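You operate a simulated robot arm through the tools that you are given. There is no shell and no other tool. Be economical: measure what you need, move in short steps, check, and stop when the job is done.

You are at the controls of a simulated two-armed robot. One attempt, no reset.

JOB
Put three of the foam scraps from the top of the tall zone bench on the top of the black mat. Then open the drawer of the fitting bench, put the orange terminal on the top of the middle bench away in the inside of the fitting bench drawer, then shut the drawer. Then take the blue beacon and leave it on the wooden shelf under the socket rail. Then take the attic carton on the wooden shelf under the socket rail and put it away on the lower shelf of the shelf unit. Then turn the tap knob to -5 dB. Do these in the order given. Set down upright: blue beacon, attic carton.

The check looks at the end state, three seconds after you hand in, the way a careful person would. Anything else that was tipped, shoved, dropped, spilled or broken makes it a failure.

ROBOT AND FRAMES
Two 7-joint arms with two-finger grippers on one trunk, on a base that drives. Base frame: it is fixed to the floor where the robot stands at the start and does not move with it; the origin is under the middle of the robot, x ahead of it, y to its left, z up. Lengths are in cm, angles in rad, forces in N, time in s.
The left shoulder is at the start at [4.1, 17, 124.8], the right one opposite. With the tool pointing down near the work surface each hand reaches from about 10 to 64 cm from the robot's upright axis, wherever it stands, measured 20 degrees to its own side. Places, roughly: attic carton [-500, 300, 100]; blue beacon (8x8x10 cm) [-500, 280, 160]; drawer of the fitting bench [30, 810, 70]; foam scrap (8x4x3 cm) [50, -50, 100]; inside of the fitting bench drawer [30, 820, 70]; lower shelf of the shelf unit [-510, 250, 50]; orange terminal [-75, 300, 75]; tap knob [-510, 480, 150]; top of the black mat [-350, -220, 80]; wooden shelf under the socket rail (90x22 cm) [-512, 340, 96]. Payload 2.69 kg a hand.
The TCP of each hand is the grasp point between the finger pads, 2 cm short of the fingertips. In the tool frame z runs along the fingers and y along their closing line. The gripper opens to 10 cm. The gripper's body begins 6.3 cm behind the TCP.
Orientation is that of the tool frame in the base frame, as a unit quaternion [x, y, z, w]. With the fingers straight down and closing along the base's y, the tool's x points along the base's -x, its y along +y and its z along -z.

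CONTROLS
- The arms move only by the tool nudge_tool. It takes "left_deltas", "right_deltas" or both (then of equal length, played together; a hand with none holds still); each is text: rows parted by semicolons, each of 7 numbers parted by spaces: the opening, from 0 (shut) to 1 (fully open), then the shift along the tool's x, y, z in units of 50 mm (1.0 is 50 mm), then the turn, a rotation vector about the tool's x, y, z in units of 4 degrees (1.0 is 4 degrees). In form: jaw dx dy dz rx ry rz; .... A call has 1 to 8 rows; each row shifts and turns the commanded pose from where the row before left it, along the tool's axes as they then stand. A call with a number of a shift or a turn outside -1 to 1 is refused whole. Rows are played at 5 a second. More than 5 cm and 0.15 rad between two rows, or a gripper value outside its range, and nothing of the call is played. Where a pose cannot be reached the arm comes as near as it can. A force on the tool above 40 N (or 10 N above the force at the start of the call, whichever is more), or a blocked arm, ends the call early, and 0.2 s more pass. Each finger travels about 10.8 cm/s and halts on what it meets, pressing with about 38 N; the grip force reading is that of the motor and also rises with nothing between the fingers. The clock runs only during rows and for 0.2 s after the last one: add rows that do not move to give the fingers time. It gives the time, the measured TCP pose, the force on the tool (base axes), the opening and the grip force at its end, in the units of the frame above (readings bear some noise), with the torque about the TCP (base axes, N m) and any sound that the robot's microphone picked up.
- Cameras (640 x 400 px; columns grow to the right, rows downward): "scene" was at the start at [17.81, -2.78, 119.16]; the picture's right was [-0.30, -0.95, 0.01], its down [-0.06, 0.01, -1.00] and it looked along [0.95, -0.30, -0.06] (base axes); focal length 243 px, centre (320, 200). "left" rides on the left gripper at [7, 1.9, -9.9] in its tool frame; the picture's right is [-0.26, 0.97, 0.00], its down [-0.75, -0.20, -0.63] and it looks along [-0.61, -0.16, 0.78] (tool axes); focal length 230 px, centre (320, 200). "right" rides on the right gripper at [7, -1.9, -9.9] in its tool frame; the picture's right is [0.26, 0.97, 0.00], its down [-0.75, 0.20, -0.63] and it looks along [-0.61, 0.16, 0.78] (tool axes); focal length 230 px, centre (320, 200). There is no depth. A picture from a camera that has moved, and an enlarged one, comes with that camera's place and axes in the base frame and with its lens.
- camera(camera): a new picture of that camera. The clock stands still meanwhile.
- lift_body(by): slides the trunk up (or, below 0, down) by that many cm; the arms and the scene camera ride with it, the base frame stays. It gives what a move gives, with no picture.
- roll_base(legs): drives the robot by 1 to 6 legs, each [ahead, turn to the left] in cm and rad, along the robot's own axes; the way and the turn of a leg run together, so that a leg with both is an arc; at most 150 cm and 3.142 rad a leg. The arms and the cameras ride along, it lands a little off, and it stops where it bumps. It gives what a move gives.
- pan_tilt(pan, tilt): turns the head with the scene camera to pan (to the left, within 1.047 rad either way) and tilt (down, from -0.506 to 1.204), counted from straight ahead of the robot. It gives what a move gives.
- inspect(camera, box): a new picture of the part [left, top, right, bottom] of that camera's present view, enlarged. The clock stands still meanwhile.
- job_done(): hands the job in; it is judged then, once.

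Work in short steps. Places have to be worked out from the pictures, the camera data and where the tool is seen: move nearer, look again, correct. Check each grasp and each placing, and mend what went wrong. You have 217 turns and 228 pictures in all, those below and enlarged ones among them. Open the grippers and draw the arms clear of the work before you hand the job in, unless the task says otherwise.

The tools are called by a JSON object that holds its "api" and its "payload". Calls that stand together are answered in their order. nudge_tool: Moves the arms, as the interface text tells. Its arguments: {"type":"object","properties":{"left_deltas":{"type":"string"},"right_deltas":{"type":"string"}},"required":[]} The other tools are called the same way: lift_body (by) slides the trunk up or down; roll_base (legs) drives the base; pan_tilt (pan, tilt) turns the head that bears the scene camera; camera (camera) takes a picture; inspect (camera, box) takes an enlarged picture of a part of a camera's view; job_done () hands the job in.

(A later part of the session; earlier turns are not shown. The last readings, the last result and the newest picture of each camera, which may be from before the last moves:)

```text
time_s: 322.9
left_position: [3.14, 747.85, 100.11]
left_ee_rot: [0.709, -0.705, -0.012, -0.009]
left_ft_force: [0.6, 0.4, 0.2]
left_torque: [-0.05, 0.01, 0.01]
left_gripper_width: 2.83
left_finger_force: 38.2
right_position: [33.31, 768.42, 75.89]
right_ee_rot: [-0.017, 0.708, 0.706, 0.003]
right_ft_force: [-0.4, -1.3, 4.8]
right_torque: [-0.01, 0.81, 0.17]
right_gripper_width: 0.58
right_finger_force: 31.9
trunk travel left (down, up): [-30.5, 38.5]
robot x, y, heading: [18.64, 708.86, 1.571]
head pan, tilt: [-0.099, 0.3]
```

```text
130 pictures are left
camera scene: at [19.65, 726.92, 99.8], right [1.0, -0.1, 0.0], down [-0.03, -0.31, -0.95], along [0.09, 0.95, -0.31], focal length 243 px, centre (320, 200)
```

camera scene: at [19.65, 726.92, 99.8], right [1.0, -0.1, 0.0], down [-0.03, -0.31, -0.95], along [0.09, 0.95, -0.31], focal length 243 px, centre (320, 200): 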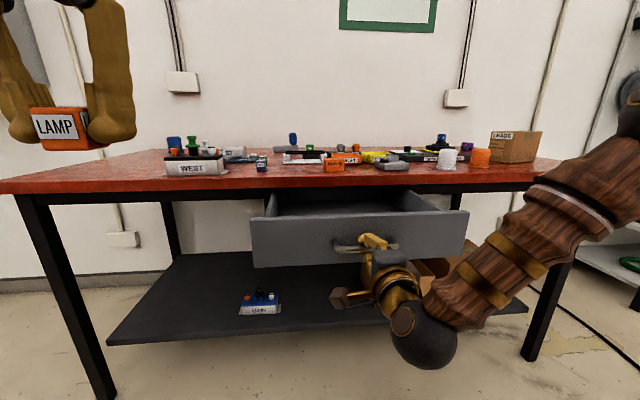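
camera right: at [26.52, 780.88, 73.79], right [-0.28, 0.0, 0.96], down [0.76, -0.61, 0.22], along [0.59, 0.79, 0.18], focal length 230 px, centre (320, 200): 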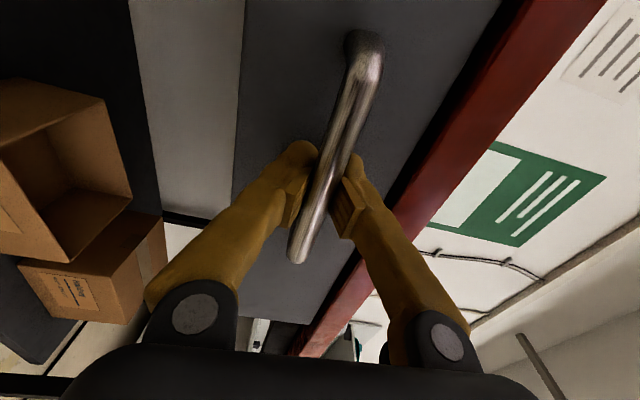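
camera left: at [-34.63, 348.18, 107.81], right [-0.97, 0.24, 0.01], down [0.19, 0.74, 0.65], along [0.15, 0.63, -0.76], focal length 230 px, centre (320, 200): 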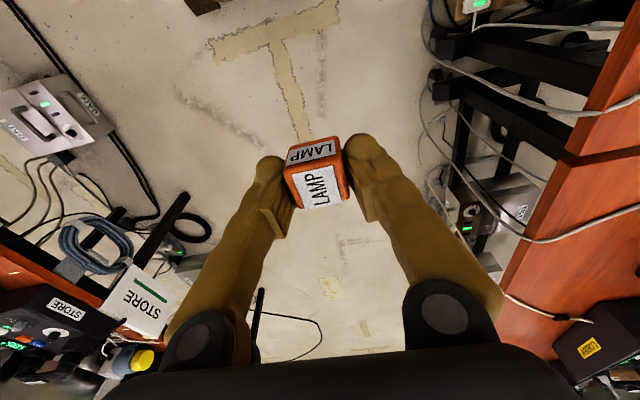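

The drawer is open 22 cm. I release the handle, back the right hand off and move it aside to the right.

{"api": "nudge_tool", "payload": {"right_deltas": "0.4 0 0 0 0 0 0; 0.4 0 0 0 0 0 0; 0.4 0 0 -0.4 0 0 0; 0.4 0 0 -0.8 0 0 0; 0.4 0 0 -0.8 0 0 0; 0.4 -0.9 0 0 0 0 0; 0.4 -0.9 0 0 0 0 0; 0.4 -0.9 0 0 0 0 0"}}

{"api": "nudge_tool", "payload": {"right_deltas": "0.4 -0.9 0 0 0 0 0; 0.4 -0.9 0 0 0 0 0; 0.4 -0.7 0 -0.3 0 0 0; 0.4 -0.4 0 -0.3 0 0 0; 0.4 0 0 0 0 0 0"}}

{"api": "camera", "payload": {"camera": "scene"}}

```text
time_s: 324.7
left_position: [3.25, 746.41, 100.73]
left_ee_rot: [0.709, -0.704, -0.019, -0.016]
left_ft_force: [-0.5, 0.3, -1.0]
left_torque: [0.02, -0.02, 0.01]
left_gripper_width: 2.82
left_finger_force: 38.1
right_position: [47.06, 757.24, 77.12]
right_ee_rot: [-0.016, 0.703, 0.711, 0.003]
right_ft_force: [0.0, -0.1, 0.4]
right_torque: [-0.01, 0.0, 0.0]
right_gripper_width: 3.99
right_finger_force: 0.1
trunk travel left (down, up): [-30.5, 38.5]
robot x, y, heading: [18.55, 709.36, 1.575]
head pan, tilt: [-0.099, 0.3]
```

```text
time_s: 325.9
left_position: [3.06, 746.29, 100.55]
left_ee_rot: [0.71, -0.704, -0.019, -0.014]
left_ft_force: [0.4, 0.3, 0.0]
left_torque: [-0.02, -0.01, 0.03]
left_gripper_width: 2.84
left_finger_force: 37.6
right_position: [61.72, 754.55, 77.29]
right_ee_rot: [-0.016, 0.703, 0.711, 0.004]
right_ft_force: [0.0, 0.2, -0.4]
right_torque: [0.02, 0.0, -0.02]
right_gripper_width: 3.99
right_finger_force: 0.1
trunk travel left (down, up): [-30.5, 38.5]
robot x, y, heading: [18.89, 709.04, 1.578]
head pan, tilt: [-0.099, 0.3]
```

```text
129 pictures are left
camera scene: at [19.64, 726.97, 99.79], right [1.0, -0.1, 0.0], down [-0.03, -0.31, -0.95], along [0.09, 0.95, -0.31], focal length 243 px, centre (320, 200)
```

scene: 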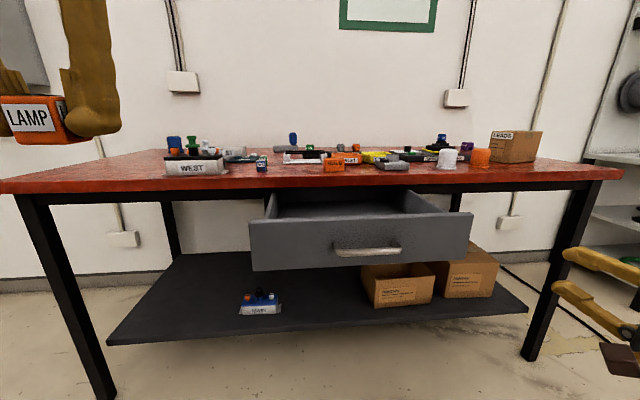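

Drawer walls span x 10–56, front panel at y≈771. I drive 14 cm ahead and bring the left hand over the drawer opening.

{"api": "roll_base", "payload": {"legs": [[14, 0]]}}

{"api": "nudge_tool", "payload": {"left_deltas": "0.15 -0.55 -0.5 0 0 0.3 0; 0.15 -0.6 -0.5 0 0 0.3 0; 0.15 -0.6 -0.5 0 0 0 0; 0.15 -0.6 -0.5 0 0 0 0; 0.15 -0.6 -0.5 0 0 0 0; 0.15 -0.6 -0.5 0 0 0 0; 0.15 -0.4 -0.5 0 0 0 0; 0.15 0 0 0 0 0 0"}}

{"api": "camera", "payload": {"camera": "left"}}

{"api": "camera", "payload": {"camera": "scene"}}

```text
time_s: 327.3
left_position: [3.04, 760.55, 100.56]
left_ee_rot: [0.709, -0.705, -0.018, -0.014]
left_ft_force: [0.3, 1.2, -0.2]
left_torque: [-0.01, 0.0, -0.02]
left_gripper_width: 2.83
left_finger_force: 38.0
right_position: [61.55, 768.99, 77.3]
right_ee_rot: [-0.016, 0.702, 0.712, 0.003]
right_ft_force: [0.2, -0.1, 1.0]
right_torque: [0.0, -0.02, -0.03]
right_gripper_width: 4.0
right_finger_force: 0.1
trunk travel left (down, up): [-30.5, 38.5]
robot x, y, heading: [18.92, 723.42, 1.576]
head pan, tilt: [-0.099, 0.3]
```

```text
time_s: 329.2
left_position: [20.58, 777.4, 103.15]
left_ee_rot: [0.71, -0.704, -0.016, -0.012]
left_ft_force: [1.1, 0.1, 0.2]
left_torque: [0.09, -0.01, -0.01]
left_gripper_width: 2.85
left_finger_force: 37.9
right_position: [61.52, 766.14, 78.84]
right_ee_rot: [-0.016, 0.69, 0.724, 0.004]
right_ft_force: [-0.1, -0.3, -0.4]
right_torque: [0.0, 0.0, 0.03]
right_gripper_width: 3.99
right_finger_force: 0.0
trunk travel left (down, up): [-30.5, 38.5]
robot x, y, heading: [18.73, 723.07, 1.574]
head pan, tilt: [-0.099, 0.3]
stopped in row 8 (left hand): the arm was blocked; the commanded pose is now the measured one
```

```text
128 pictures are left
camera left: at [18.67, 770.17, 112.72], right [-0.97, 0.25, 0.01], down [0.2, 0.73, 0.66], along [0.15, 0.64, -0.75], focal length 230 px, centre (320, 200)
```

left: 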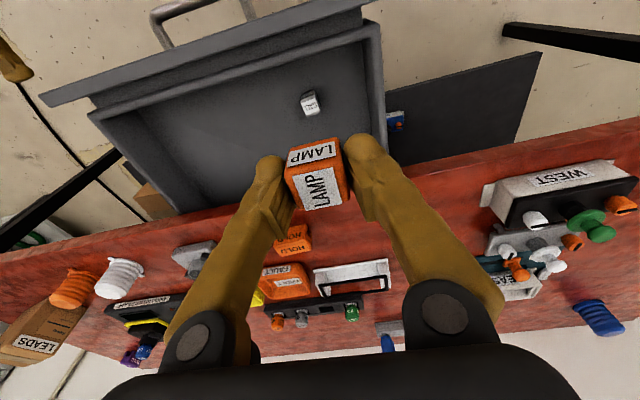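

```text
127 pictures are left
camera scene: at [19.58, 740.85, 99.84], right [1.0, -0.1, 0.0], down [-0.03, -0.31, -0.95], along [0.09, 0.95, -0.31], focal length 243 px, centre (320, 200)
```

scene: 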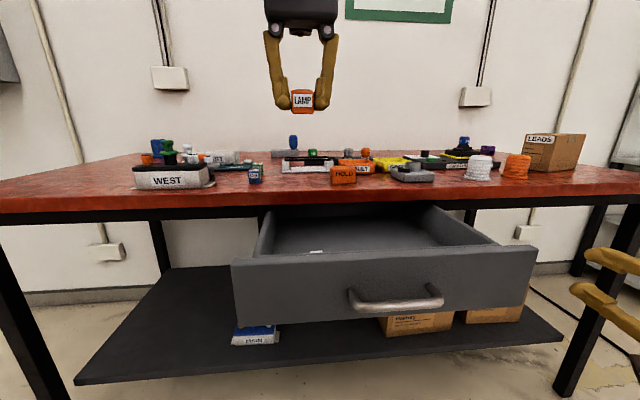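

A small grey item already lies in the drawer near [23, 782], so I will put the terminal near [32, 783]. I ease the base 5 cm ahead and move the hand there, high.

{"api": "roll_base", "payload": {"legs": [[5, 0]]}}

{"api": "nudge_tool", "payload": {"left_deltas": "0.15 0 -0.5 0.2 0 0.2 0; 0.15 0 -0.5 0.2 0 0.2 0; 0.15 0 -0.5 0.3 0 0 0; 0.15 0 -0.5 0.3 0 0 0; 0.15 0 -0.3 0.3 0 0 0; 0.15 0 0 0.3 0 0 0; 0.15 0 0 0 0 0 0"}}

{"api": "camera", "payload": {"camera": "left"}}

```text
time_s: 330.1
left_position: [20.54, 782.91, 102.76]
left_ee_rot: [0.71, -0.704, -0.013, -0.01]
left_ft_force: [0.6, 0.6, -1.4]
left_torque: [-0.01, 0.02, 0.02]
left_gripper_width: 2.84
left_finger_force: 37.8
right_position: [61.54, 771.52, 78.61]
right_ee_rot: [-0.016, 0.691, 0.723, 0.003]
right_ft_force: [0.4, 0.1, -0.2]
right_torque: [0.0, -0.01, -0.03]
right_gripper_width: 4.01
right_finger_force: 0.0
trunk travel left (down, up): [-30.5, 38.5]
robot x, y, heading: [18.5, 727.88, 1.572]
head pan, tilt: [-0.099, 0.3]
```

```text
time_s: 331.7
left_position: [31.26, 780.41, 96.08]
left_ee_rot: [0.71, -0.704, -0.01, -0.005]
left_ft_force: [0.6, -0.5, -1.1]
left_torque: [0.0, 0.0, -0.02]
left_gripper_width: 2.82
left_finger_force: 38.4
left hand out of reach, approached as far as the arm can: row 4, 5
right_position: [61.5, 770.23, 79.42]
right_ee_rot: [-0.015, 0.685, 0.729, 0.003]
right_ft_force: [-0.1, 0.2, -0.3]
right_torque: [-0.03, 0.0, 0.0]
right_gripper_width: 4.01
right_finger_force: 0.1
trunk travel left (down, up): [-30.5, 38.5]
robot x, y, heading: [19.03, 727.71, 1.577]
head pan, tilt: [-0.099, 0.3]
```

```text
126 pictures are left
camera left: at [29.32, 773.15, 105.81], right [-0.97, 0.25, 0.01], down [0.2, 0.74, 0.65], along [0.15, 0.63, -0.76], focal length 230 px, centre (320, 200)
```

left: 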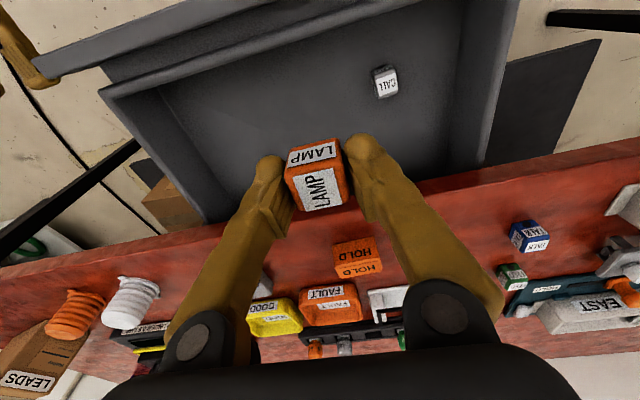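

The spot is clear. I lower into the drawer in steps.

{"api": "nudge_tool", "payload": {"left_deltas": "0.15 -0.1 0 0.5 0 0 0; 0.15 -0.1 0 0.5 0 0 0; 0.15 -0.1 0 0.5 0 0 0; 0.15 0 0 0.5 0 0 0; 0.15 0 0 0.5 0 0 0; 0.15 0 0 0.4 0 0 0; 0.15 0 0 0 0 0 0"}}

{"api": "camera", "payload": {"camera": "left"}}

{"api": "inspect", "payload": {"camera": "scene", "box": [220, 100, 540, 320]}}

```text
time_s: 333.3
left_position: [30.21, 781.9, 81.51]
left_ee_rot: [0.71, -0.704, -0.01, -0.006]
left_ft_force: [0.5, 0.1, -0.2]
left_torque: [-0.01, 0.0, 0.01]
left_gripper_width: 2.84
left_finger_force: 37.8
left hand out of reach, approached as far as the arm can: row 3, 6
right_position: [61.43, 770.27, 79.35]
right_ee_rot: [-0.015, 0.684, 0.729, 0.003]
right_ft_force: [-0.6, -0.3, 0.8]
right_torque: [0.04, -0.02, 0.0]
right_gripper_width: 4.0
right_finger_force: 0.0
trunk travel left (down, up): [-30.5, 38.5]
robot x, y, heading: [18.57, 728.03, 1.575]
head pan, tilt: [-0.099, 0.3]
```

```text
125 pictures are left
camera left: at [28.45, 774.79, 91.26], right [-0.97, 0.25, 0.01], down [0.2, 0.74, 0.65], along [0.15, 0.63, -0.76], focal length 230 px, centre (320, 200)
```

left: 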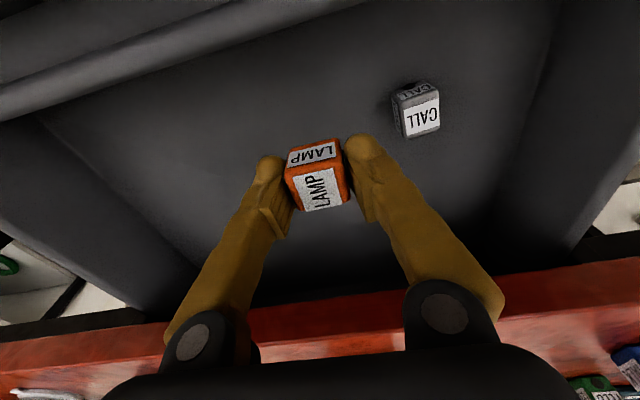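

```text
1.82 times, centred on (380, 210) of scene
camera zoom: at [19.56, 746.1, 99.79], right [1.0, -0.09, 0.0], down [-0.03, -0.31, -0.95], along [0.09, 0.95, -0.31], focal length 442 px, centre (211, 182)
```

zoom: 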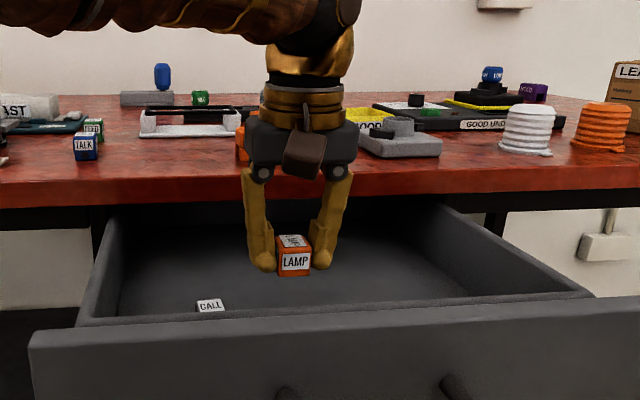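

Looks good. I continue down until contact.

{"api": "nudge_tool", "payload": {"left_deltas": "0.15 0 0 0.3 0 0 0; 0.15 0 0 0.2 0 0 0; 0.15 0 0 0.15 0 0 0; 0.15 0 0 0.1 0 0 0; 0.15 0 0 0.1 0 0 0; 0.15 0 0 0 0 0 0"}}

{"api": "inspect", "payload": {"camera": "scene", "box": [220, 100, 540, 320]}}

```text
time_s: 334.7
left_position: [29.9, 781.81, 77.22]
left_ee_rot: [0.711, -0.703, -0.01, -0.007]
left_ft_force: [1.1, -0.1, -0.4]
left_torque: [-0.02, 0.0, -0.02]
left_gripper_width: 2.82
left_finger_force: 38.0
left hand out of reach, approached as far as the arm can: row 2
right_position: [61.47, 770.23, 79.36]
right_ee_rot: [-0.015, 0.684, 0.729, 0.003]
right_ft_force: [0.3, -0.5, -0.2]
right_torque: [-0.03, -0.01, -0.01]
right_gripper_width: 4.0
right_finger_force: 0.1
trunk travel left (down, up): [-30.5, 38.5]
robot x, y, heading: [19.0, 727.67, 1.576]
head pan, tilt: [-0.099, 0.3]
```

```text
1.82 times, centred on (380, 210) of scene
camera zoom: at [19.56, 746.1, 99.79], right [1.0, -0.09, 0.0], down [-0.03, -0.31, -0.95], along [0.09, 0.95, -0.31], focal length 442 px, centre (211, 182)
```

zoom: 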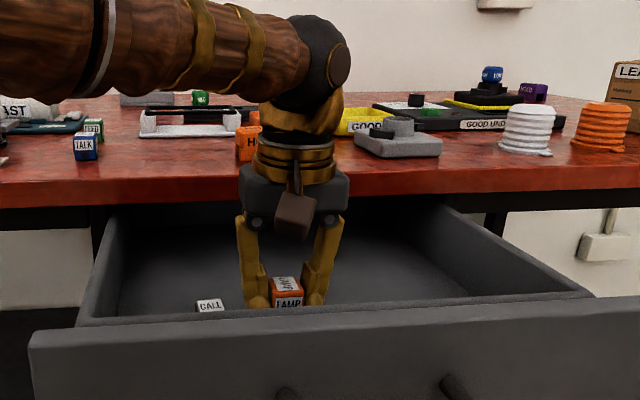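

{"api": "nudge_tool", "payload": {"left_deltas": "0.15 0 0 0.1 0 0 0; 0.15 0 0 0.1 0 0 0; 0.15 0 0 0.1 0 0 0; 0.15 0 0 0.1 0 0 0; 0.15 0 0 0 0 0 0"}}

```text
time_s: 335.9
left_position: [29.46, 781.59, 75.34]
left_ee_rot: [0.711, -0.703, -0.011, -0.005]
left_ft_force: [0.3, 0.4, -0.9]
left_torque: [0.01, -0.01, 0.01]
left_gripper_width: 2.84
left_finger_force: 38.0
left hand out of reach, approached as far as the arm can: row 1
right_position: [61.47, 770.14, 79.4]
right_ee_rot: [-0.015, 0.685, 0.729, 0.003]
right_ft_force: [-0.2, 0.9, -0.4]
right_torque: [-0.01, 0.0, -0.05]
right_gripper_width: 4.01
right_finger_force: 0.0
trunk travel left (down, up): [-30.5, 38.5]
robot x, y, heading: [18.69, 727.88, 1.576]
head pan, tilt: [-0.099, 0.3]
```

{"api": "nudge_tool", "payload": {"left_deltas": "0.15 0 0 0.08 0 0 0; 0.15 0 0 0.08 0 0 0; 0.15 0 0 0.08 0 0 0; 0.15 0 0 0 0 0 0"}}

{"api": "camera", "payload": {"camera": "left"}}

```text
time_s: 336.9
left_position: [29.15, 781.68, 74.53]
left_ee_rot: [0.712, -0.702, -0.012, -0.01]
left_ft_force: [6.0, 1.0, 32.5]
left_torque: [-0.51, -0.12, 0.1]
left_gripper_width: 2.83
left_finger_force: 38.0
left hand out of reach, approached as far as the arm can: row 1
right_position: [61.45, 770.06, 79.37]
right_ee_rot: [-0.015, 0.684, 0.729, 0.003]
right_ft_force: [0.1, -0.5, 0.9]
right_torque: [-0.04, -0.01, 0.02]
right_gripper_width: 3.99
right_finger_force: 0.1
trunk travel left (down, up): [-30.5, 38.5]
robot x, y, heading: [18.5, 727.76, 1.571]
head pan, tilt: [-0.099, 0.3]
```

```text
122 pictures are left
camera left: at [27.46, 774.38, 84.24], right [-0.97, 0.24, 0.01], down [0.19, 0.73, 0.65], along [0.15, 0.63, -0.76], focal length 230 px, centre (320, 200)
```

left: 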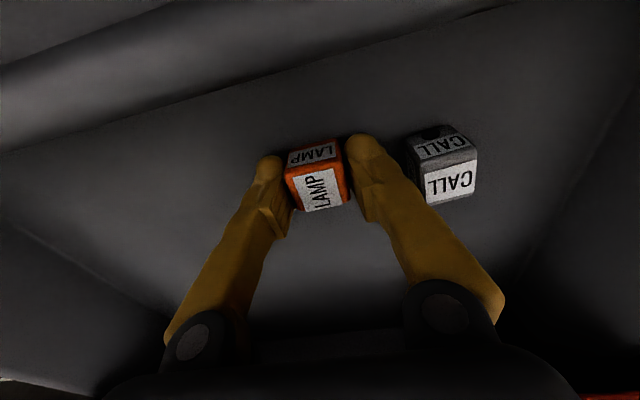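

On the drawer floor. I ease off, open only to 4.5 cm so as not to touch CALL, and rise.

{"api": "nudge_tool", "payload": {"left_deltas": "0.15 0 0 -0.06 0 0 0; 0.45 0 0 0 0 0 0; 0.45 0 0 0 0 0 0; 0.45 0 0 -0.3 0 0 0; 0.45 0 0 -0.6 0 0 0; 0.45 0 0 -0.7 0 0 0; 0.45 0 0 -0.8 0 0 0; 0.45 0 0 -0.8 0 0 0"}}

{"api": "camera", "payload": {"camera": "left"}}

```text
time_s: 338.2
left_position: [29.69, 779.81, 80.78]
left_ee_rot: [0.709, -0.705, -0.016, -0.012]
left_ft_force: [0.7, -0.3, -0.6]
left_torque: [0.01, 0.01, 0.03]
left_gripper_width: 4.52
left_finger_force: 0.0
right_position: [61.52, 768.76, 80.1]
right_ee_rot: [-0.014, 0.677, 0.736, 0.003]
right_ft_force: [0.0, 0.0, 0.8]
right_torque: [-0.01, 0.04, 0.04]
right_gripper_width: 3.98
right_finger_force: 0.1
trunk travel left (down, up): [-30.5, 38.5]
robot x, y, heading: [18.79, 728.02, 1.574]
head pan, tilt: [-0.099, 0.3]
stopped in row 6 (left hand): the arm was blocked; the commanded pose is now the measured one
```

```text
121 pictures are left
camera left: at [27.83, 772.44, 90.41], right [-0.97, 0.25, 0.02], down [0.2, 0.73, 0.66], along [0.15, 0.64, -0.75], focal length 230 px, centre (320, 200)
```

left: 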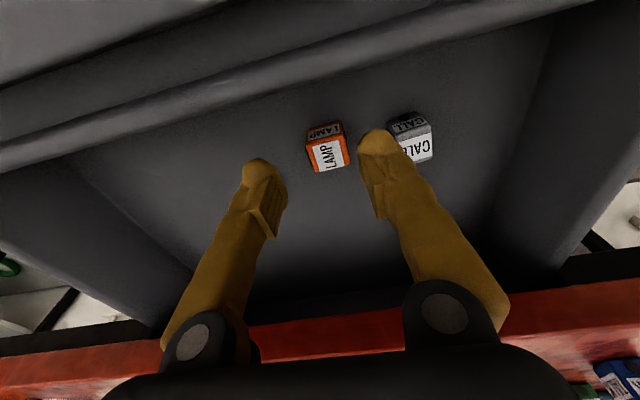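

The terminal sits in the drawer. I raise the left hand out, then draw it back and left.

{"api": "nudge_tool", "payload": {"left_deltas": "0.45 0 0 -0.7 0 0 0; 0.45 0 0 -0.8 0 0 0; 0.45 0 0 -0.8 0 0 0; 0.45 0 0.3 -0.8 0 0 0; 0.45 0.5 0.6 -0.2 0 0 0; 0.45 0.6 0.6 0 0 0 0; 0.45 0.6 0.6 0 0 0 0; 0.45 0.6 0.6 0 0 0 0"}}

{"api": "nudge_tool", "payload": {"left_deltas": "0.45 0.4 0.6 0 0 0 0; 0.45 0.3 0.6 0 0 0 0; 0.45 0 0.6 0 0 0 0; 0.45 0 0 0 0 0 0"}}

{"api": "camera", "payload": {"camera": "scene"}}

```text
time_s: 340.0
left_position: [16.18, 767.4, 96.8]
left_ee_rot: [0.709, -0.705, -0.016, -0.011]
left_ft_force: [0.2, 0.0, 0.1]
left_torque: [0.03, -0.03, -0.01]
left_gripper_width: 4.51
left_finger_force: 0.0
right_position: [61.41, 769.06, 80.05]
right_ee_rot: [-0.015, 0.678, 0.735, 0.003]
right_ft_force: [0.1, -0.6, 0.0]
right_torque: [0.04, -0.01, 0.0]
right_gripper_width: 4.01
right_finger_force: 0.1
trunk travel left (down, up): [-30.5, 38.5]
robot x, y, heading: [18.37, 728.23, 1.578]
head pan, tilt: [-0.099, 0.3]
```

```text
time_s: 341.0
left_position: [7.33, 763.88, 96.67]
left_ee_rot: [0.709, -0.705, -0.016, -0.011]
left_ft_force: [0.8, -0.5, -0.8]
left_torque: [0.0, 0.02, 0.01]
left_gripper_width: 4.48
left_finger_force: 0.1
right_position: [61.33, 768.96, 79.97]
right_ee_rot: [-0.015, 0.678, 0.735, 0.002]
right_ft_force: [0.3, 0.0, -0.7]
right_torque: [0.0, -0.02, 0.01]
right_gripper_width: 4.01
right_finger_force: 0.1
trunk travel left (down, up): [-30.5, 38.5]
robot x, y, heading: [18.77, 728.02, 1.574]
head pan, tilt: [-0.099, 0.3]
```

```text
120 pictures are left
camera scene: at [19.55, 746.09, 99.79], right [1.0, -0.09, 0.0], down [-0.03, -0.31, -0.95], along [0.09, 0.95, -0.31], focal length 243 px, centre (320, 200)
```

scene: 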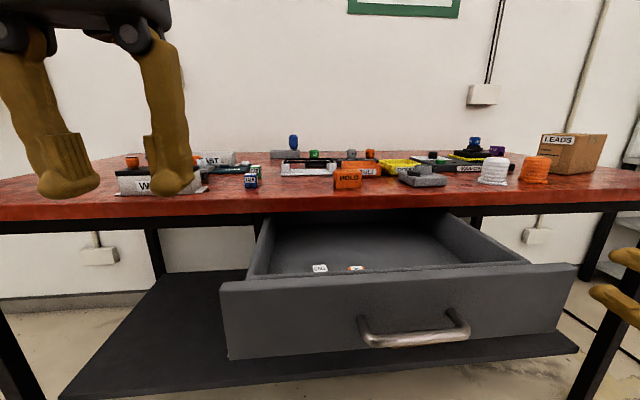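

Both items lie in the drawer. I back the base 14 cm and bring the right hand again in front of the handle.

{"api": "roll_base", "payload": {"legs": [[-14, 0]]}}

{"api": "nudge_tool", "payload": {"right_deltas": "0.4 0.9 -0.1 0 0.3 0 0; 0.4 0.9 -0.1 0 0.3 0 0; 0.4 0.9 -0.1 0 0.3 0 0; 0.4 0.9 -0.1 0 0.25 0 0; 0.4 0.9 -0.1 0 0 0 0; 0.4 0.9 -0.1 0 0 0 0; 0.4 0.2 -0.1 0 0 0 0; 0.4 0 0 0 0 0 0"}}

{"api": "camera", "payload": {"camera": "right"}}

{"api": "camera", "payload": {"camera": "scene"}}

```text
time_s: 342.3
left_position: [7.44, 749.62, 96.67]
left_ee_rot: [0.709, -0.705, -0.017, -0.011]
left_ft_force: [0.0, -0.9, -0.2]
left_torque: [0.02, 0.01, 0.03]
left_gripper_width: 4.48
left_finger_force: 0.0
right_position: [61.35, 754.9, 80.09]
right_ee_rot: [-0.014, 0.678, 0.735, 0.002]
right_ft_force: [0.1, 0.0, 0.0]
right_torque: [0.0, 0.0, -0.02]
right_gripper_width: 4.03
right_finger_force: 0.0
trunk travel left (down, up): [-30.5, 38.5]
robot x, y, heading: [18.97, 714.19, 1.577]
head pan, tilt: [-0.099, 0.3]
```

```text
time_s: 344.1
left_position: [7.34, 748.3, 97.23]
left_ee_rot: [0.71, -0.704, -0.022, -0.017]
left_ft_force: [-0.3, -0.5, 0.8]
left_torque: [0.05, -0.04, 0.01]
left_gripper_width: 4.51
left_finger_force: 0.0
right_position: [33.41, 753.38, 76.27]
right_ee_rot: [-0.016, 0.703, 0.711, 0.002]
right_ft_force: [-0.6, 0.7, 0.0]
right_torque: [0.01, -0.01, -0.01]
right_gripper_width: 4.0
right_finger_force: 0.0
trunk travel left (down, up): [-30.5, 38.5]
robot x, y, heading: [18.56, 713.9, 1.58]
head pan, tilt: [-0.099, 0.3]
```

```text
119 pictures are left
camera right: at [26.71, 743.37, 74.01], right [-0.28, -0.02, 0.96], down [0.76, -0.62, 0.21], along [0.59, 0.79, 0.19], focal length 230 px, centre (320, 200)
```

right: 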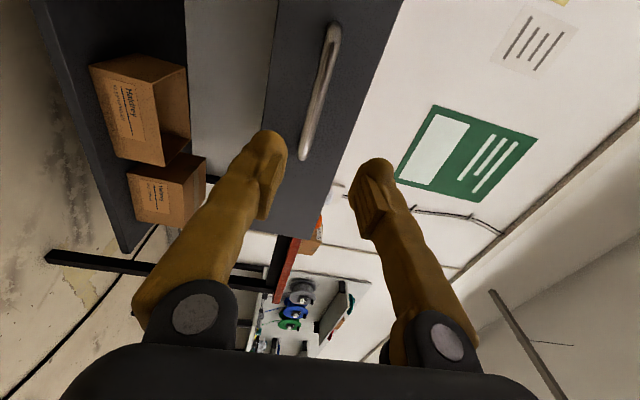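

```text
118 pictures are left
camera scene: at [19.6, 732.01, 99.79], right [1.0, -0.09, 0.0], down [-0.03, -0.31, -0.95], along [0.09, 0.95, -0.31], focal length 243 px, centre (320, 200)
```

scene: 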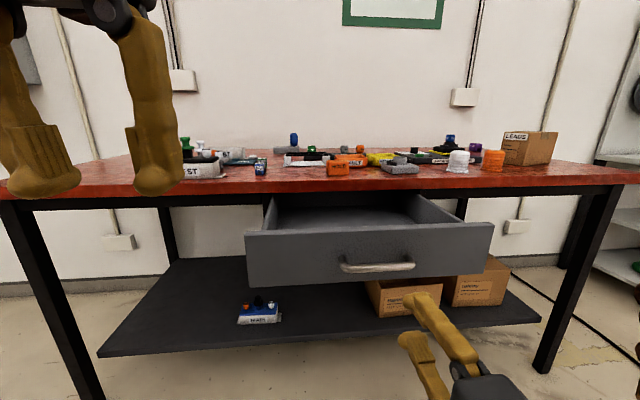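

{"api": "nudge_tool", "payload": {"right_deltas": "0.4 0 0 0.5 0 0 0; 0.4 0 0 0.5 0 0 0; 0.4 0 0 0.5 0 0 0; 0.4 0 -0.05 0.5 0 0 0; 0.4 0 0 0.5 0 0 0; 0.4 0 0 0.4 0 0 0; 0.4 0 0 0 0 0 0"}}

{"api": "camera", "payload": {"camera": "right"}}

```text
time_s: 345.7
left_position: [7.31, 748.34, 97.35]
left_ee_rot: [0.709, -0.704, -0.021, -0.017]
left_ft_force: [0.2, -0.2, 0.4]
left_torque: [0.03, 0.01, 0.03]
left_gripper_width: 4.48
left_finger_force: 0.0
right_position: [33.28, 767.98, 76.32]
right_ee_rot: [-0.014, 0.702, 0.712, 0.003]
right_ft_force: [-0.5, -0.7, -0.4]
right_torque: [0.0, 0.0, -0.02]
right_gripper_width: 4.0
right_finger_force: 0.1
trunk travel left (down, up): [-30.5, 38.5]
robot x, y, heading: [18.73, 713.64, 1.584]
head pan, tilt: [-0.099, 0.3]
```

```text
117 pictures are left
camera right: at [26.5, 757.94, 74.02], right [-0.28, -0.02, 0.96], down [0.76, -0.62, 0.21], along [0.59, 0.78, 0.19], focal length 230 px, centre (320, 200)
```

right: 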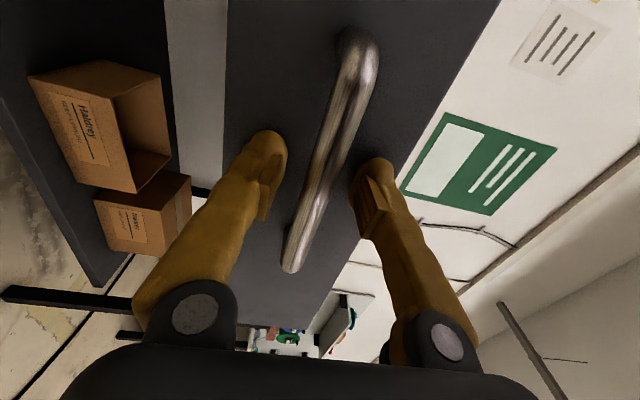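

The bar is centred between the fingers. I grip it and drive 22 cm ahead to shut the drawer.

{"api": "nudge_tool", "payload": {"right_deltas": "0 0 0 0 0 0 0; 0 0 0 0 0 0 0; 0 0 0 0 0 0 0"}}

{"api": "roll_base", "payload": {"legs": [[22, 0]]}}

{"api": "camera", "payload": {"camera": "scene"}}

```text
time_s: 346.5
left_position: [7.34, 748.46, 97.31]
left_ee_rot: [0.709, -0.704, -0.022, -0.017]
left_ft_force: [0.9, 0.0, 1.3]
left_torque: [0.0, -0.03, -0.04]
left_gripper_width: 4.5
left_finger_force: 0.1
right_position: [33.25, 767.96, 76.07]
right_ee_rot: [-0.015, 0.704, 0.71, 0.002]
right_ft_force: [-1.1, -1.2, -19.1]
right_torque: [0.22, 0.22, -0.06]
right_gripper_width: 0.01
right_finger_force: 29.5
trunk travel left (down, up): [-30.5, 38.5]
robot x, y, heading: [18.84, 714.03, 1.581]
head pan, tilt: [-0.099, 0.3]
```

```text
time_s: 348.2
left_position: [7.19, 770.65, 97.06]
left_ee_rot: [0.71, -0.704, -0.022, -0.018]
left_ft_force: [0.8, 0.0, -0.2]
left_torque: [-0.01, 0.0, 0.0]
left_gripper_width: 4.5
left_finger_force: 0.0
right_position: [33.17, 789.99, 76.22]
right_ee_rot: [-0.014, 0.703, 0.712, 0.003]
right_ft_force: [1.9, 1.9, -24.2]
right_torque: [0.36, 0.23, 0.08]
right_gripper_width: 0.0
right_finger_force: 29.6
trunk travel left (down, up): [-30.5, 38.5]
robot x, y, heading: [18.58, 735.93, 1.576]
head pan, tilt: [-0.099, 0.3]
```

```text
116 pictures are left
camera scene: at [19.53, 754.24, 99.75], right [1.0, -0.09, 0.0], down [-0.03, -0.31, -0.95], along [0.09, 0.95, -0.31], focal length 243 px, centre (320, 200)
```

scene: 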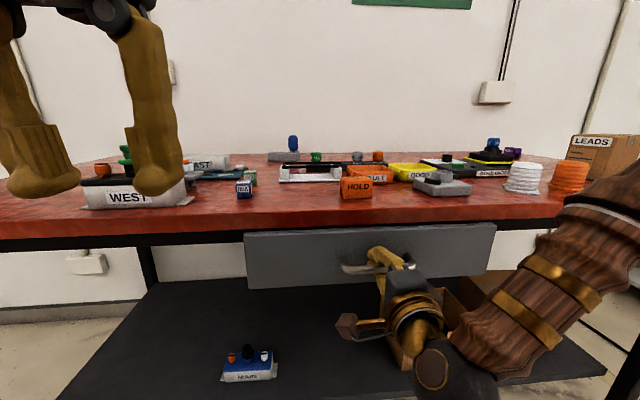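

The drawer looks nearly shut. I push gently a little further and check.

{"api": "nudge_tool", "payload": {"right_deltas": "0 0 0 0.15 0 0 0; 0 0 0 0.15 0 0 0; 0 0 0 0 0 0 0"}}

{"api": "inspect", "payload": {"camera": "scene", "box": [220, 190, 520, 340]}}

{"api": "camera", "payload": {"camera": "right"}}

```text
time_s: 348.6
left_position: [7.28, 767.29, 98.27]
left_ee_rot: [0.707, -0.706, -0.034, -0.029]
left_ft_force: [-0.2, 0.1, -0.2]
left_torque: [0.02, 0.0, 0.0]
left_gripper_width: 4.5
left_finger_force: 0.0
right_position: [33.22, 786.99, 76.26]
right_ee_rot: [-0.02, 0.709, 0.705, 0.002]
right_ft_force: [-4.5, -3.6, -53.2]
right_torque: [0.79, 0.48, 0.14]
right_gripper_width: 0.63
right_finger_force: 29.2
trunk travel left (down, up): [-30.5, 38.5]
robot x, y, heading: [18.84, 735.84, 1.577]
head pan, tilt: [-0.099, 0.3]
stopped in row 1 (right hand): the force on the tool passed its limit at 51 N (the readings are from after the stop); the commanded pose is now the measured one
```

```text
2.13 times, centred on (370, 265) of scene
camera zoom: at [19.54, 754.21, 99.71], right [1.0, -0.09, 0.0], down [-0.03, -0.31, -0.95], along [0.09, 0.95, -0.31], focal length 519 px, centre (213, 61)
```

zoom: 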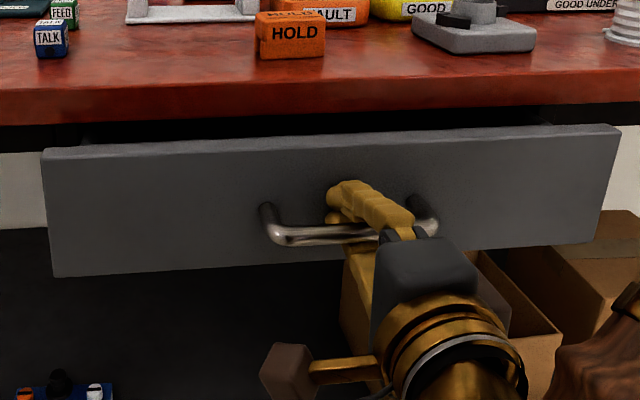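

```text
114 pictures are left
camera right: at [26.66, 776.78, 74.01], right [-0.29, 0.0, 0.96], down [0.76, -0.61, 0.23], along [0.58, 0.79, 0.18], focal length 230 px, centre (320, 200)
```

right: 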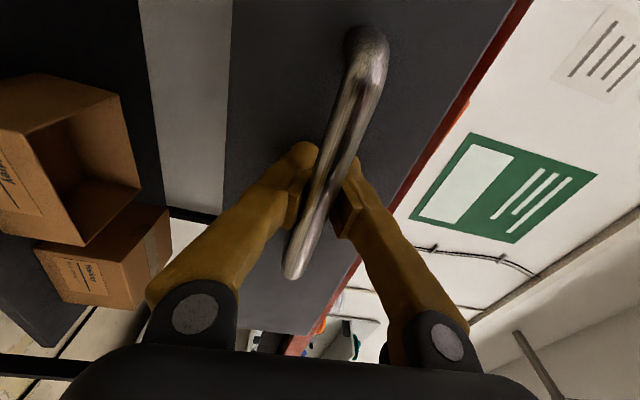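

The grip relaxed and the drawer crept 3–4 cm open. I relieve the vertical strain slightly and push with the base 4.5 cm.

{"api": "nudge_tool", "payload": {"right_deltas": "0.3 0 0 0 0 0 0; 0.3 0 0 0 0 0 0; 0 0 -0.05 0 0 0 0; 0 0 0 0 0 0 0; 0 0 0 0 0 0 0"}}

{"api": "roll_base", "payload": {"legs": [[5, 0]]}}

{"api": "inspect", "payload": {"camera": "scene", "box": [220, 190, 520, 340]}}

```text
time_s: 349.8
left_position: [7.25, 767.5, 98.3]
left_ee_rot: [0.708, -0.705, -0.034, -0.028]
left_ft_force: [0.2, -0.1, 0.4]
left_torque: [0.02, -0.02, 0.01]
left_gripper_width: 4.5
left_finger_force: 0.1
right_position: [33.3, 787.32, 76.21]
right_ee_rot: [-0.017, 0.707, 0.707, 0.004]
right_ft_force: [-1.1, -0.3, -51.3]
right_torque: [0.78, 0.5, 0.0]
right_gripper_width: 0.0
right_finger_force: 29.9
trunk travel left (down, up): [-30.5, 38.5]
robot x, y, heading: [18.68, 735.98, 1.577]
head pan, tilt: [-0.099, 0.3]
```

```text
time_s: 350.7
left_position: [7.17, 772.31, 98.22]
left_ee_rot: [0.708, -0.705, -0.035, -0.027]
left_ft_force: [-0.5, -0.3, -0.2]
left_torque: [0.0, 0.0, 0.02]
left_gripper_width: 4.49
left_finger_force: 0.0
right_position: [33.26, 792.3, 76.21]
right_ee_rot: [-0.017, 0.706, 0.708, 0.004]
right_ft_force: [0.0, -8.8, -49.4]
right_torque: [0.76, 0.58, -0.19]
right_gripper_width: 0.58
right_finger_force: 29.8
trunk travel left (down, up): [-30.5, 38.5]
robot x, y, heading: [18.3, 740.84, 1.582]
head pan, tilt: [-0.099, 0.3]
```

```text
2.13 times, centred on (370, 265) of scene
camera zoom: at [19.53, 759.26, 99.73], right [1.0, -0.09, 0.0], down [-0.03, -0.31, -0.95], along [0.09, 0.94, -0.31], focal length 519 px, centre (213, 61)
```

zoom: 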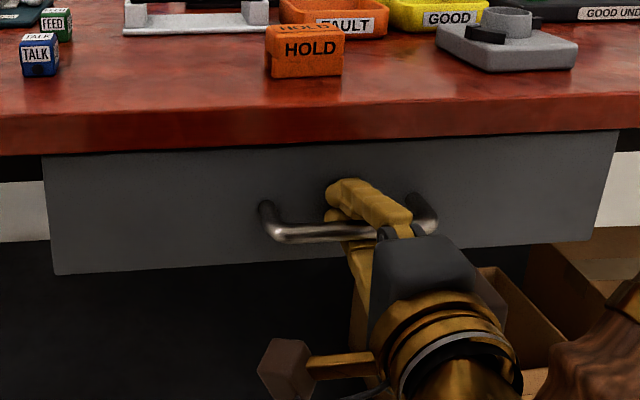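

It looks shut, with an 8.8 N reaction. I open the fingers and retreat straight back, then verify.

{"api": "nudge_tool", "payload": {"right_deltas": "0.4 0 0 0 0 0 0; 0.4 0 0 0 0 0 0; 0.4 0 0 0 0 0 0; 0.4 0 0 -0.3 0 0 0; 0.4 0 0 -0.5 0 0 0; 0.4 0 0 -0.7 0 0 0; 0.4 0 0 -0.7 0 0 0"}}

{"api": "camera", "payload": {"camera": "scene"}}

{"api": "camera", "payload": {"camera": "right"}}

```text
time_s: 352.3
left_position: [7.14, 770.58, 98.64]
left_ee_rot: [0.708, -0.704, -0.042, -0.034]
left_ft_force: [-0.1, -0.3, -0.1]
left_torque: [0.0, -0.01, 0.02]
left_gripper_width: 4.5
left_finger_force: 0.1
right_position: [33.24, 779.89, 76.86]
right_ee_rot: [-0.02, 0.701, 0.713, 0.002]
right_ft_force: [-0.1, -0.2, -1.6]
right_torque: [-0.02, 0.0, -0.03]
right_gripper_width: 3.97
right_finger_force: 0.0
trunk travel left (down, up): [-30.5, 38.5]
robot x, y, heading: [18.59, 740.95, 1.577]
head pan, tilt: [-0.099, 0.3]
```

```text
112 pictures are left
camera scene: at [19.49, 759.0, 99.79], right [1.0, -0.09, 0.0], down [-0.03, -0.31, -0.95], along [0.09, 0.95, -0.31], focal length 243 px, centre (320, 200)
```

scene: 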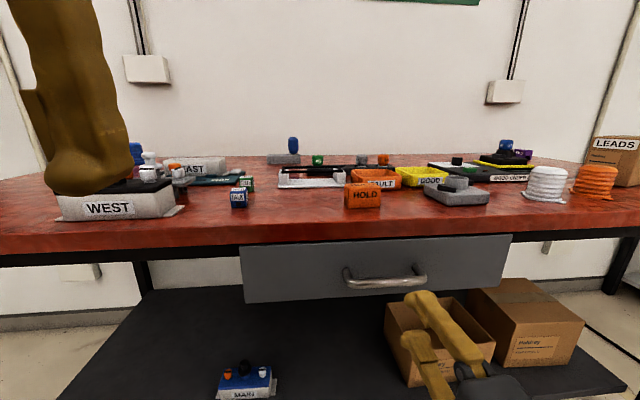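

```text
111 pictures are left
camera right: at [26.65, 769.89, 74.5], right [-0.29, -0.02, 0.96], down [0.76, -0.61, 0.21], along [0.58, 0.79, 0.19], focal length 230 px, centre (320, 200)
```

right: 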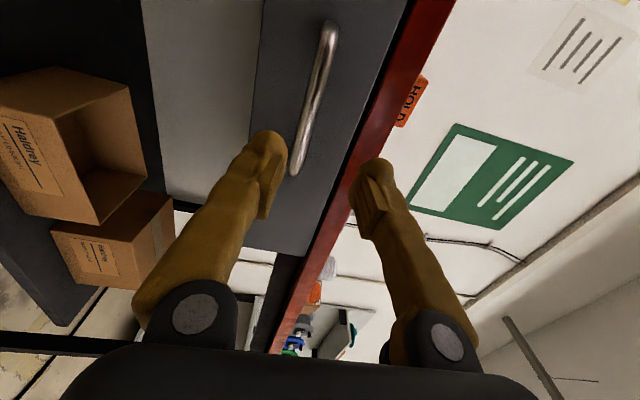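

The handle measures within about 1 cm of its original place. To be sure, I push it once more with closed fingertips.

{"api": "nudge_tool", "payload": {"right_deltas": "0 0 -0.17 0.3 0 0 0; 0 0 0 0.5 0 0 0; 0 0 0 0.5 0 0 0; 0 0 0 0.3 0 0 0; 0 0 0 0.15 0 0 0; 0 0 0 0.15 0 0 0; 0 0 0 0.15 0 0 0; 0 0 0 0.15 0 0 0"}}

```text
time_s: 353.6
left_position: [7.03, 769.2, 99.32]
left_ee_rot: [0.707, -0.705, -0.048, -0.039]
left_ft_force: [-0.6, -0.1, 0.0]
left_torque: [0.01, 0.0, -0.01]
left_gripper_width: 4.49
left_finger_force: 0.0
right_position: [33.27, 787.43, 76.67]
right_ee_rot: [-0.018, 0.7, 0.714, 0.003]
right_ft_force: [0.6, -0.6, -0.9]
right_torque: [0.02, 0.0, 0.0]
right_gripper_width: 0.03
right_finger_force: 29.7
trunk travel left (down, up): [-30.5, 38.5]
robot x, y, heading: [18.5, 741.42, 1.57]
head pan, tilt: [-0.099, 0.3]
stopped in row 6 (right hand): the force on the tool passed its limit at 48 N (the readings are from after the stop); the commanded pose is now the measured one
```

Contact at 48 N with the drawer in its closed place. I retreat the right hand and back the base, then turn to look west.

{"api": "nudge_tool", "payload": {"right_deltas": "0.3 0 0 -0.4 0 0 0; 0.3 0 0 -0.8 0 0 0; 0.3 0 0 -0.8 0 0 0; 0.3 -0.6 0 -0.3 0.3 0 0; 0.3 -0.8 0.3 0 0.3 0 0; 0.3 -0.8 0.4 0 0 0 0; 0.3 0 0.4 0 0 0 0; 0.3 0 0 0 0 0 0", "left_deltas": "0.45 0 0 0 0 0.6 0; 0.45 0 0 0 0 0.6 0; 0.45 0 0 0 0 0.6 0; 0.45 0 0 0 0 0 0; 0.45 0 0 0 0 0 0; 0.45 0 0 0 0 0 0; 0.45 0 0 0 0 0 0; 0.45 0 0 0 0 0 0"}}

{"api": "roll_base", "payload": {"legs": [[-50, 0]]}}

{"api": "camera", "payload": {"camera": "scene"}}

```text
time_s: 355.4
left_position: [7.07, 769.23, 99.2]
left_ee_rot: [0.708, -0.706, -0.003, 0.004]
left_ft_force: [0.4, 0.3, 0.6]
left_torque: [-0.04, 0.0, -0.01]
left_gripper_width: 4.5
left_finger_force: 0.1
right_position: [44.41, 776.36, 82.32]
right_ee_rot: [-0.018, 0.713, 0.7, 0.004]
right_ft_force: [0.6, -0.1, 1.1]
right_torque: [0.0, -0.03, 0.02]
right_gripper_width: 2.99
right_finger_force: 0.1
trunk travel left (down, up): [-30.5, 38.5]
robot x, y, heading: [18.77, 741.05, 1.578]
head pan, tilt: [-0.099, 0.3]
```

```text
time_s: 358.4
left_position: [7.25, 719.36, 99.28]
left_ee_rot: [0.708, -0.706, -0.003, 0.005]
left_ft_force: [-0.4, -0.7, 0.2]
left_torque: [-0.01, 0.01, 0.01]
left_gripper_width: 4.51
left_finger_force: 0.0
right_position: [44.63, 726.39, 82.38]
right_ee_rot: [-0.017, 0.714, 0.7, 0.003]
right_ft_force: [-0.2, -0.1, -0.6]
right_torque: [0.01, 0.0, -0.01]
right_gripper_width: 3.0
right_finger_force: 0.1
trunk travel left (down, up): [-30.5, 38.5]
robot x, y, heading: [18.85, 691.66, 1.568]
head pan, tilt: [-0.099, 0.3]
```

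```text
110 pictures are left
camera scene: at [19.67, 709.31, 99.8], right [1.0, -0.1, 0.0], down [-0.03, -0.31, -0.95], along [0.09, 0.95, -0.31], focal length 243 px, centre (320, 200)
```

scene: 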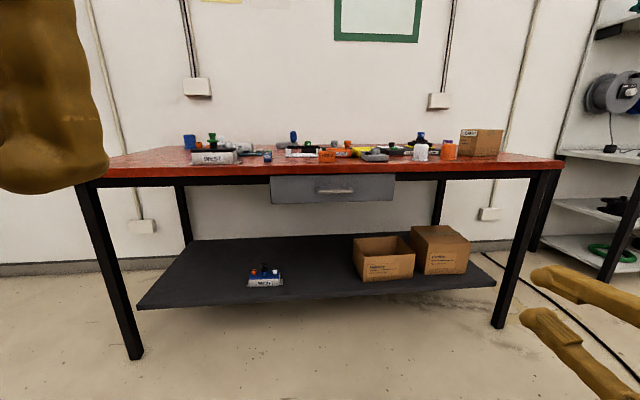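

The drawer is shut. I raise the trunk and turn left to look west.

{"api": "lift_body", "payload": {"by": 17}}

{"api": "roll_base", "payload": {"legs": [[-20, 0], [0, 0.55], [0, 0.55], [0, 0.5]]}}

{"api": "pan_tilt", "payload": {"pan": 0.2, "tilt": 0.15}}

{"api": "camera", "payload": {"camera": "scene"}}

```text
time_s: 360.3
left_position: [7.27, 718.0, 116.73]
left_ee_rot: [0.708, -0.706, -0.009, 0.0]
left_ft_force: [-0.2, -0.7, 0.0]
left_torque: [0.0, 0.02, -0.01]
left_gripper_width: 4.5
left_finger_force: 0.1
right_position: [44.68, 725.37, 99.89]
right_ee_rot: [-0.016, 0.709, 0.705, 0.003]
right_ft_force: [0.3, 0.9, -0.5]
right_torque: [0.0, 0.0, 0.01]
right_gripper_width: 3.01
right_finger_force: 0.0
trunk travel left (down, up): [-47.5, 21.5]
robot x, y, heading: [18.56, 691.15, 1.569]
head pan, tilt: [-0.099, 0.3]
```

```text
time_s: 366.4
left_position: [-7.36, 659.18, 116.66]
left_ee_rot: [1.0, 0.018, -0.008, 0.006]
left_ft_force: [0.0, -1.4, -0.5]
left_torque: [0.01, -0.01, -0.02]
left_gripper_width: 4.51
left_finger_force: 0.0
right_position: [-16.04, 696.4, 99.94]
right_ee_rot: [0.52, -0.481, -0.495, 0.504]
right_ft_force: [-0.7, 0.2, 0.8]
right_torque: [-0.03, 0.03, -0.02]
right_gripper_width: 3.0
right_finger_force: 0.1
trunk travel left (down, up): [-47.5, 21.5]
robot x, y, heading: [18.59, 672.33, -3.108]
head pan, tilt: [-0.099, 0.3]
```

```text
time_s: 367.2
left_position: [-5.57, 659.18, 117.04]
left_ee_rot: [1.0, 0.019, -0.015, 0.007]
left_ft_force: [-0.3, 0.7, 0.0]
left_torque: [-0.01, 0.0, -0.01]
left_gripper_width: 4.5
left_finger_force: 0.1
right_position: [-14.63, 696.46, 100.43]
right_ee_rot: [0.518, -0.478, -0.495, 0.509]
right_ft_force: [-0.3, -0.6, -0.2]
right_torque: [0.01, -0.02, 0.02]
right_gripper_width: 3.02
right_finger_force: 0.1
trunk travel left (down, up): [-47.5, 21.5]
robot x, y, heading: [19.06, 672.17, -3.108]
head pan, tilt: [0.201, 0.15]
```

```text
109 pictures are left
camera scene: at [0.79, 669.84, 118.18], right [-0.23, 0.97, 0.0], down [0.16, 0.04, -0.99], along [-0.96, -0.23, -0.17], focal length 243 px, centre (320, 200)
```

scene: 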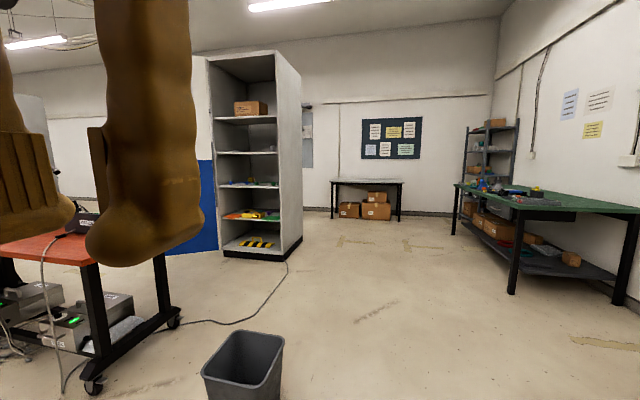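

The passage west along y≈660 is open (bin and cable stay south of it). I drive 300 cm, then look.

{"api": "roll_base", "payload": {"legs": [[150, 0], [150, 0]]}}

{"api": "pan_tilt", "payload": {"pan": 0.55, "tilt": 0.1}}

{"api": "camera", "payload": {"camera": "scene"}}

```text
time_s: 371.6
left_position: [-84.06, 657.11, 117.93]
left_ee_rot: [0.999, 0.01, -0.038, 0.009]
left_ft_force: [-1.2, 0.0, -0.5]
left_torque: [-0.04, -0.06, -0.01]
left_gripper_width: 4.52
left_finger_force: 0.0
right_position: [-93.15, 694.23, 101.38]
right_ee_rot: [0.513, -0.471, -0.499, 0.516]
right_ft_force: [0.1, -0.5, -0.1]
right_torque: [0.03, 0.1, -0.03]
right_gripper_width: 3.01
right_finger_force: 0.0
trunk travel left (down, up): [-47.5, 21.5]
robot x, y, heading: [-64.18, 670.12, -3.121]
head pan, tilt: [0.201, 0.15]
stopped in leg 1: the robot was blocked; the commanded pose is now the measured one
```

```text
time_s: 372.4
left_position: [-85.79, 657.17, 117.76]
left_ee_rot: [0.999, 0.01, -0.034, 0.007]
left_ft_force: [-58.7, -10.2, -3.2]
left_torque: [1.08, -5.66, -1.9]
left_gripper_width: 4.49
left_finger_force: 0.1
right_position: [-94.49, 693.61, 100.73]
right_ee_rot: [0.526, -0.471, -0.485, 0.516]
right_ft_force: [0.6, 0.7, -0.9]
right_torque: [0.01, 0.02, 0.05]
right_gripper_width: 3.0
right_finger_force: 0.1
trunk travel left (down, up): [-47.5, 21.5]
robot x, y, heading: [-64.05, 670.01, -3.118]
head pan, tilt: [0.55, 0.099]
```

```text
108 pictures are left
camera scene: at [-79.65, 664.73, 118.86], right [-0.54, 0.84, 0.0], down [0.09, 0.05, -0.99], along [-0.84, -0.54, -0.1], focal length 243 px, centre (320, 200)
```

scene: 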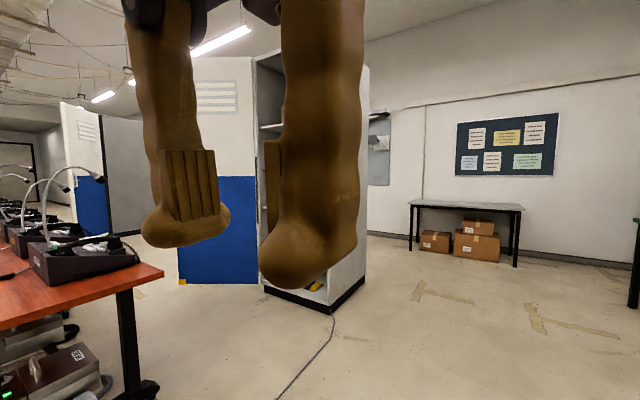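

The left hand had drifted back against the head. I move it forward and out.

{"api": "nudge_tool", "payload": {"left_deltas": "0.45 -0.5 0.5 0 0 0 0; 0.45 -0.7 0.5 0 0 0 0; 0.45 -0.8 0.2 0 0 0.4 0; 0.45 -0.8 0 0 0 0.4 0; 0.45 -0.8 0 0 0 0.3 0; 0.45 0 0 0 0 0 0", "right_deltas": "0.3 0 0 0.3 0 0 0; 0.3 -0.3 0 0.6 0 0 0; 0.3 -0.3 0 0.6 0 0 0; 0.3 0 0 0.4 0 0 0; 0.3 0 0 0 0 0 0; 0.3 0 0 0 0 0 0"}}

{"api": "roll_base", "payload": {"legs": [[130, 0], [130, 0]]}}

{"api": "camera", "payload": {"camera": "scene"}}

```text
time_s: 373.8
left_position: [-103.54, 650.79, 118.42]
left_ee_rot: [1.0, 0.011, 0.009, 0.007]
left_ft_force: [-0.2, 0.1, 0.2]
left_torque: [-0.02, -0.02, 0.0]
left_gripper_width: 4.51
left_finger_force: 0.0
right_position: [-104.51, 696.25, 101.07]
right_ee_rot: [0.516, -0.476, -0.494, 0.512]
right_ft_force: [-0.2, -0.6, 0.3]
right_torque: [0.0, 0.0, -0.03]
right_gripper_width: 3.02
right_finger_force: 0.0
trunk travel left (down, up): [-47.5, 21.5]
robot x, y, heading: [-64.02, 669.84, -3.117]
head pan, tilt: [0.55, 0.099]
```

```text
time_s: 386.5
left_position: [-363.46, 639.38, 118.22]
left_ee_rot: [1.0, 0.023, 0.01, 0.008]
left_ft_force: [-0.5, -0.6, -0.4]
left_torque: [0.0, 0.0, 0.01]
left_gripper_width: 4.52
left_finger_force: 0.0
right_position: [-365.43, 684.78, 101.09]
right_ee_rot: [0.522, -0.469, -0.489, 0.518]
right_ft_force: [0.5, 0.4, 0.3]
right_torque: [0.0, 0.0, 0.01]
right_gripper_width: 3.01
right_finger_force: 0.1
trunk travel left (down, up): [-47.5, 21.5]
robot x, y, heading: [-324.14, 659.3, -3.096]
head pan, tilt: [0.55, 0.099]
```

```text
107 pictures are left
camera scene: at [-341.09, 653.72, 118.67], right [-0.56, 0.83, -0.01], down [0.1, 0.06, -0.99], along [-0.82, -0.56, -0.11], focal length 243 px, centre (320, 200)
```

scene: 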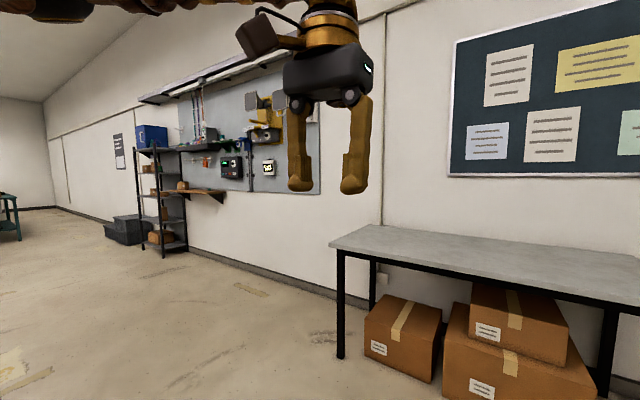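

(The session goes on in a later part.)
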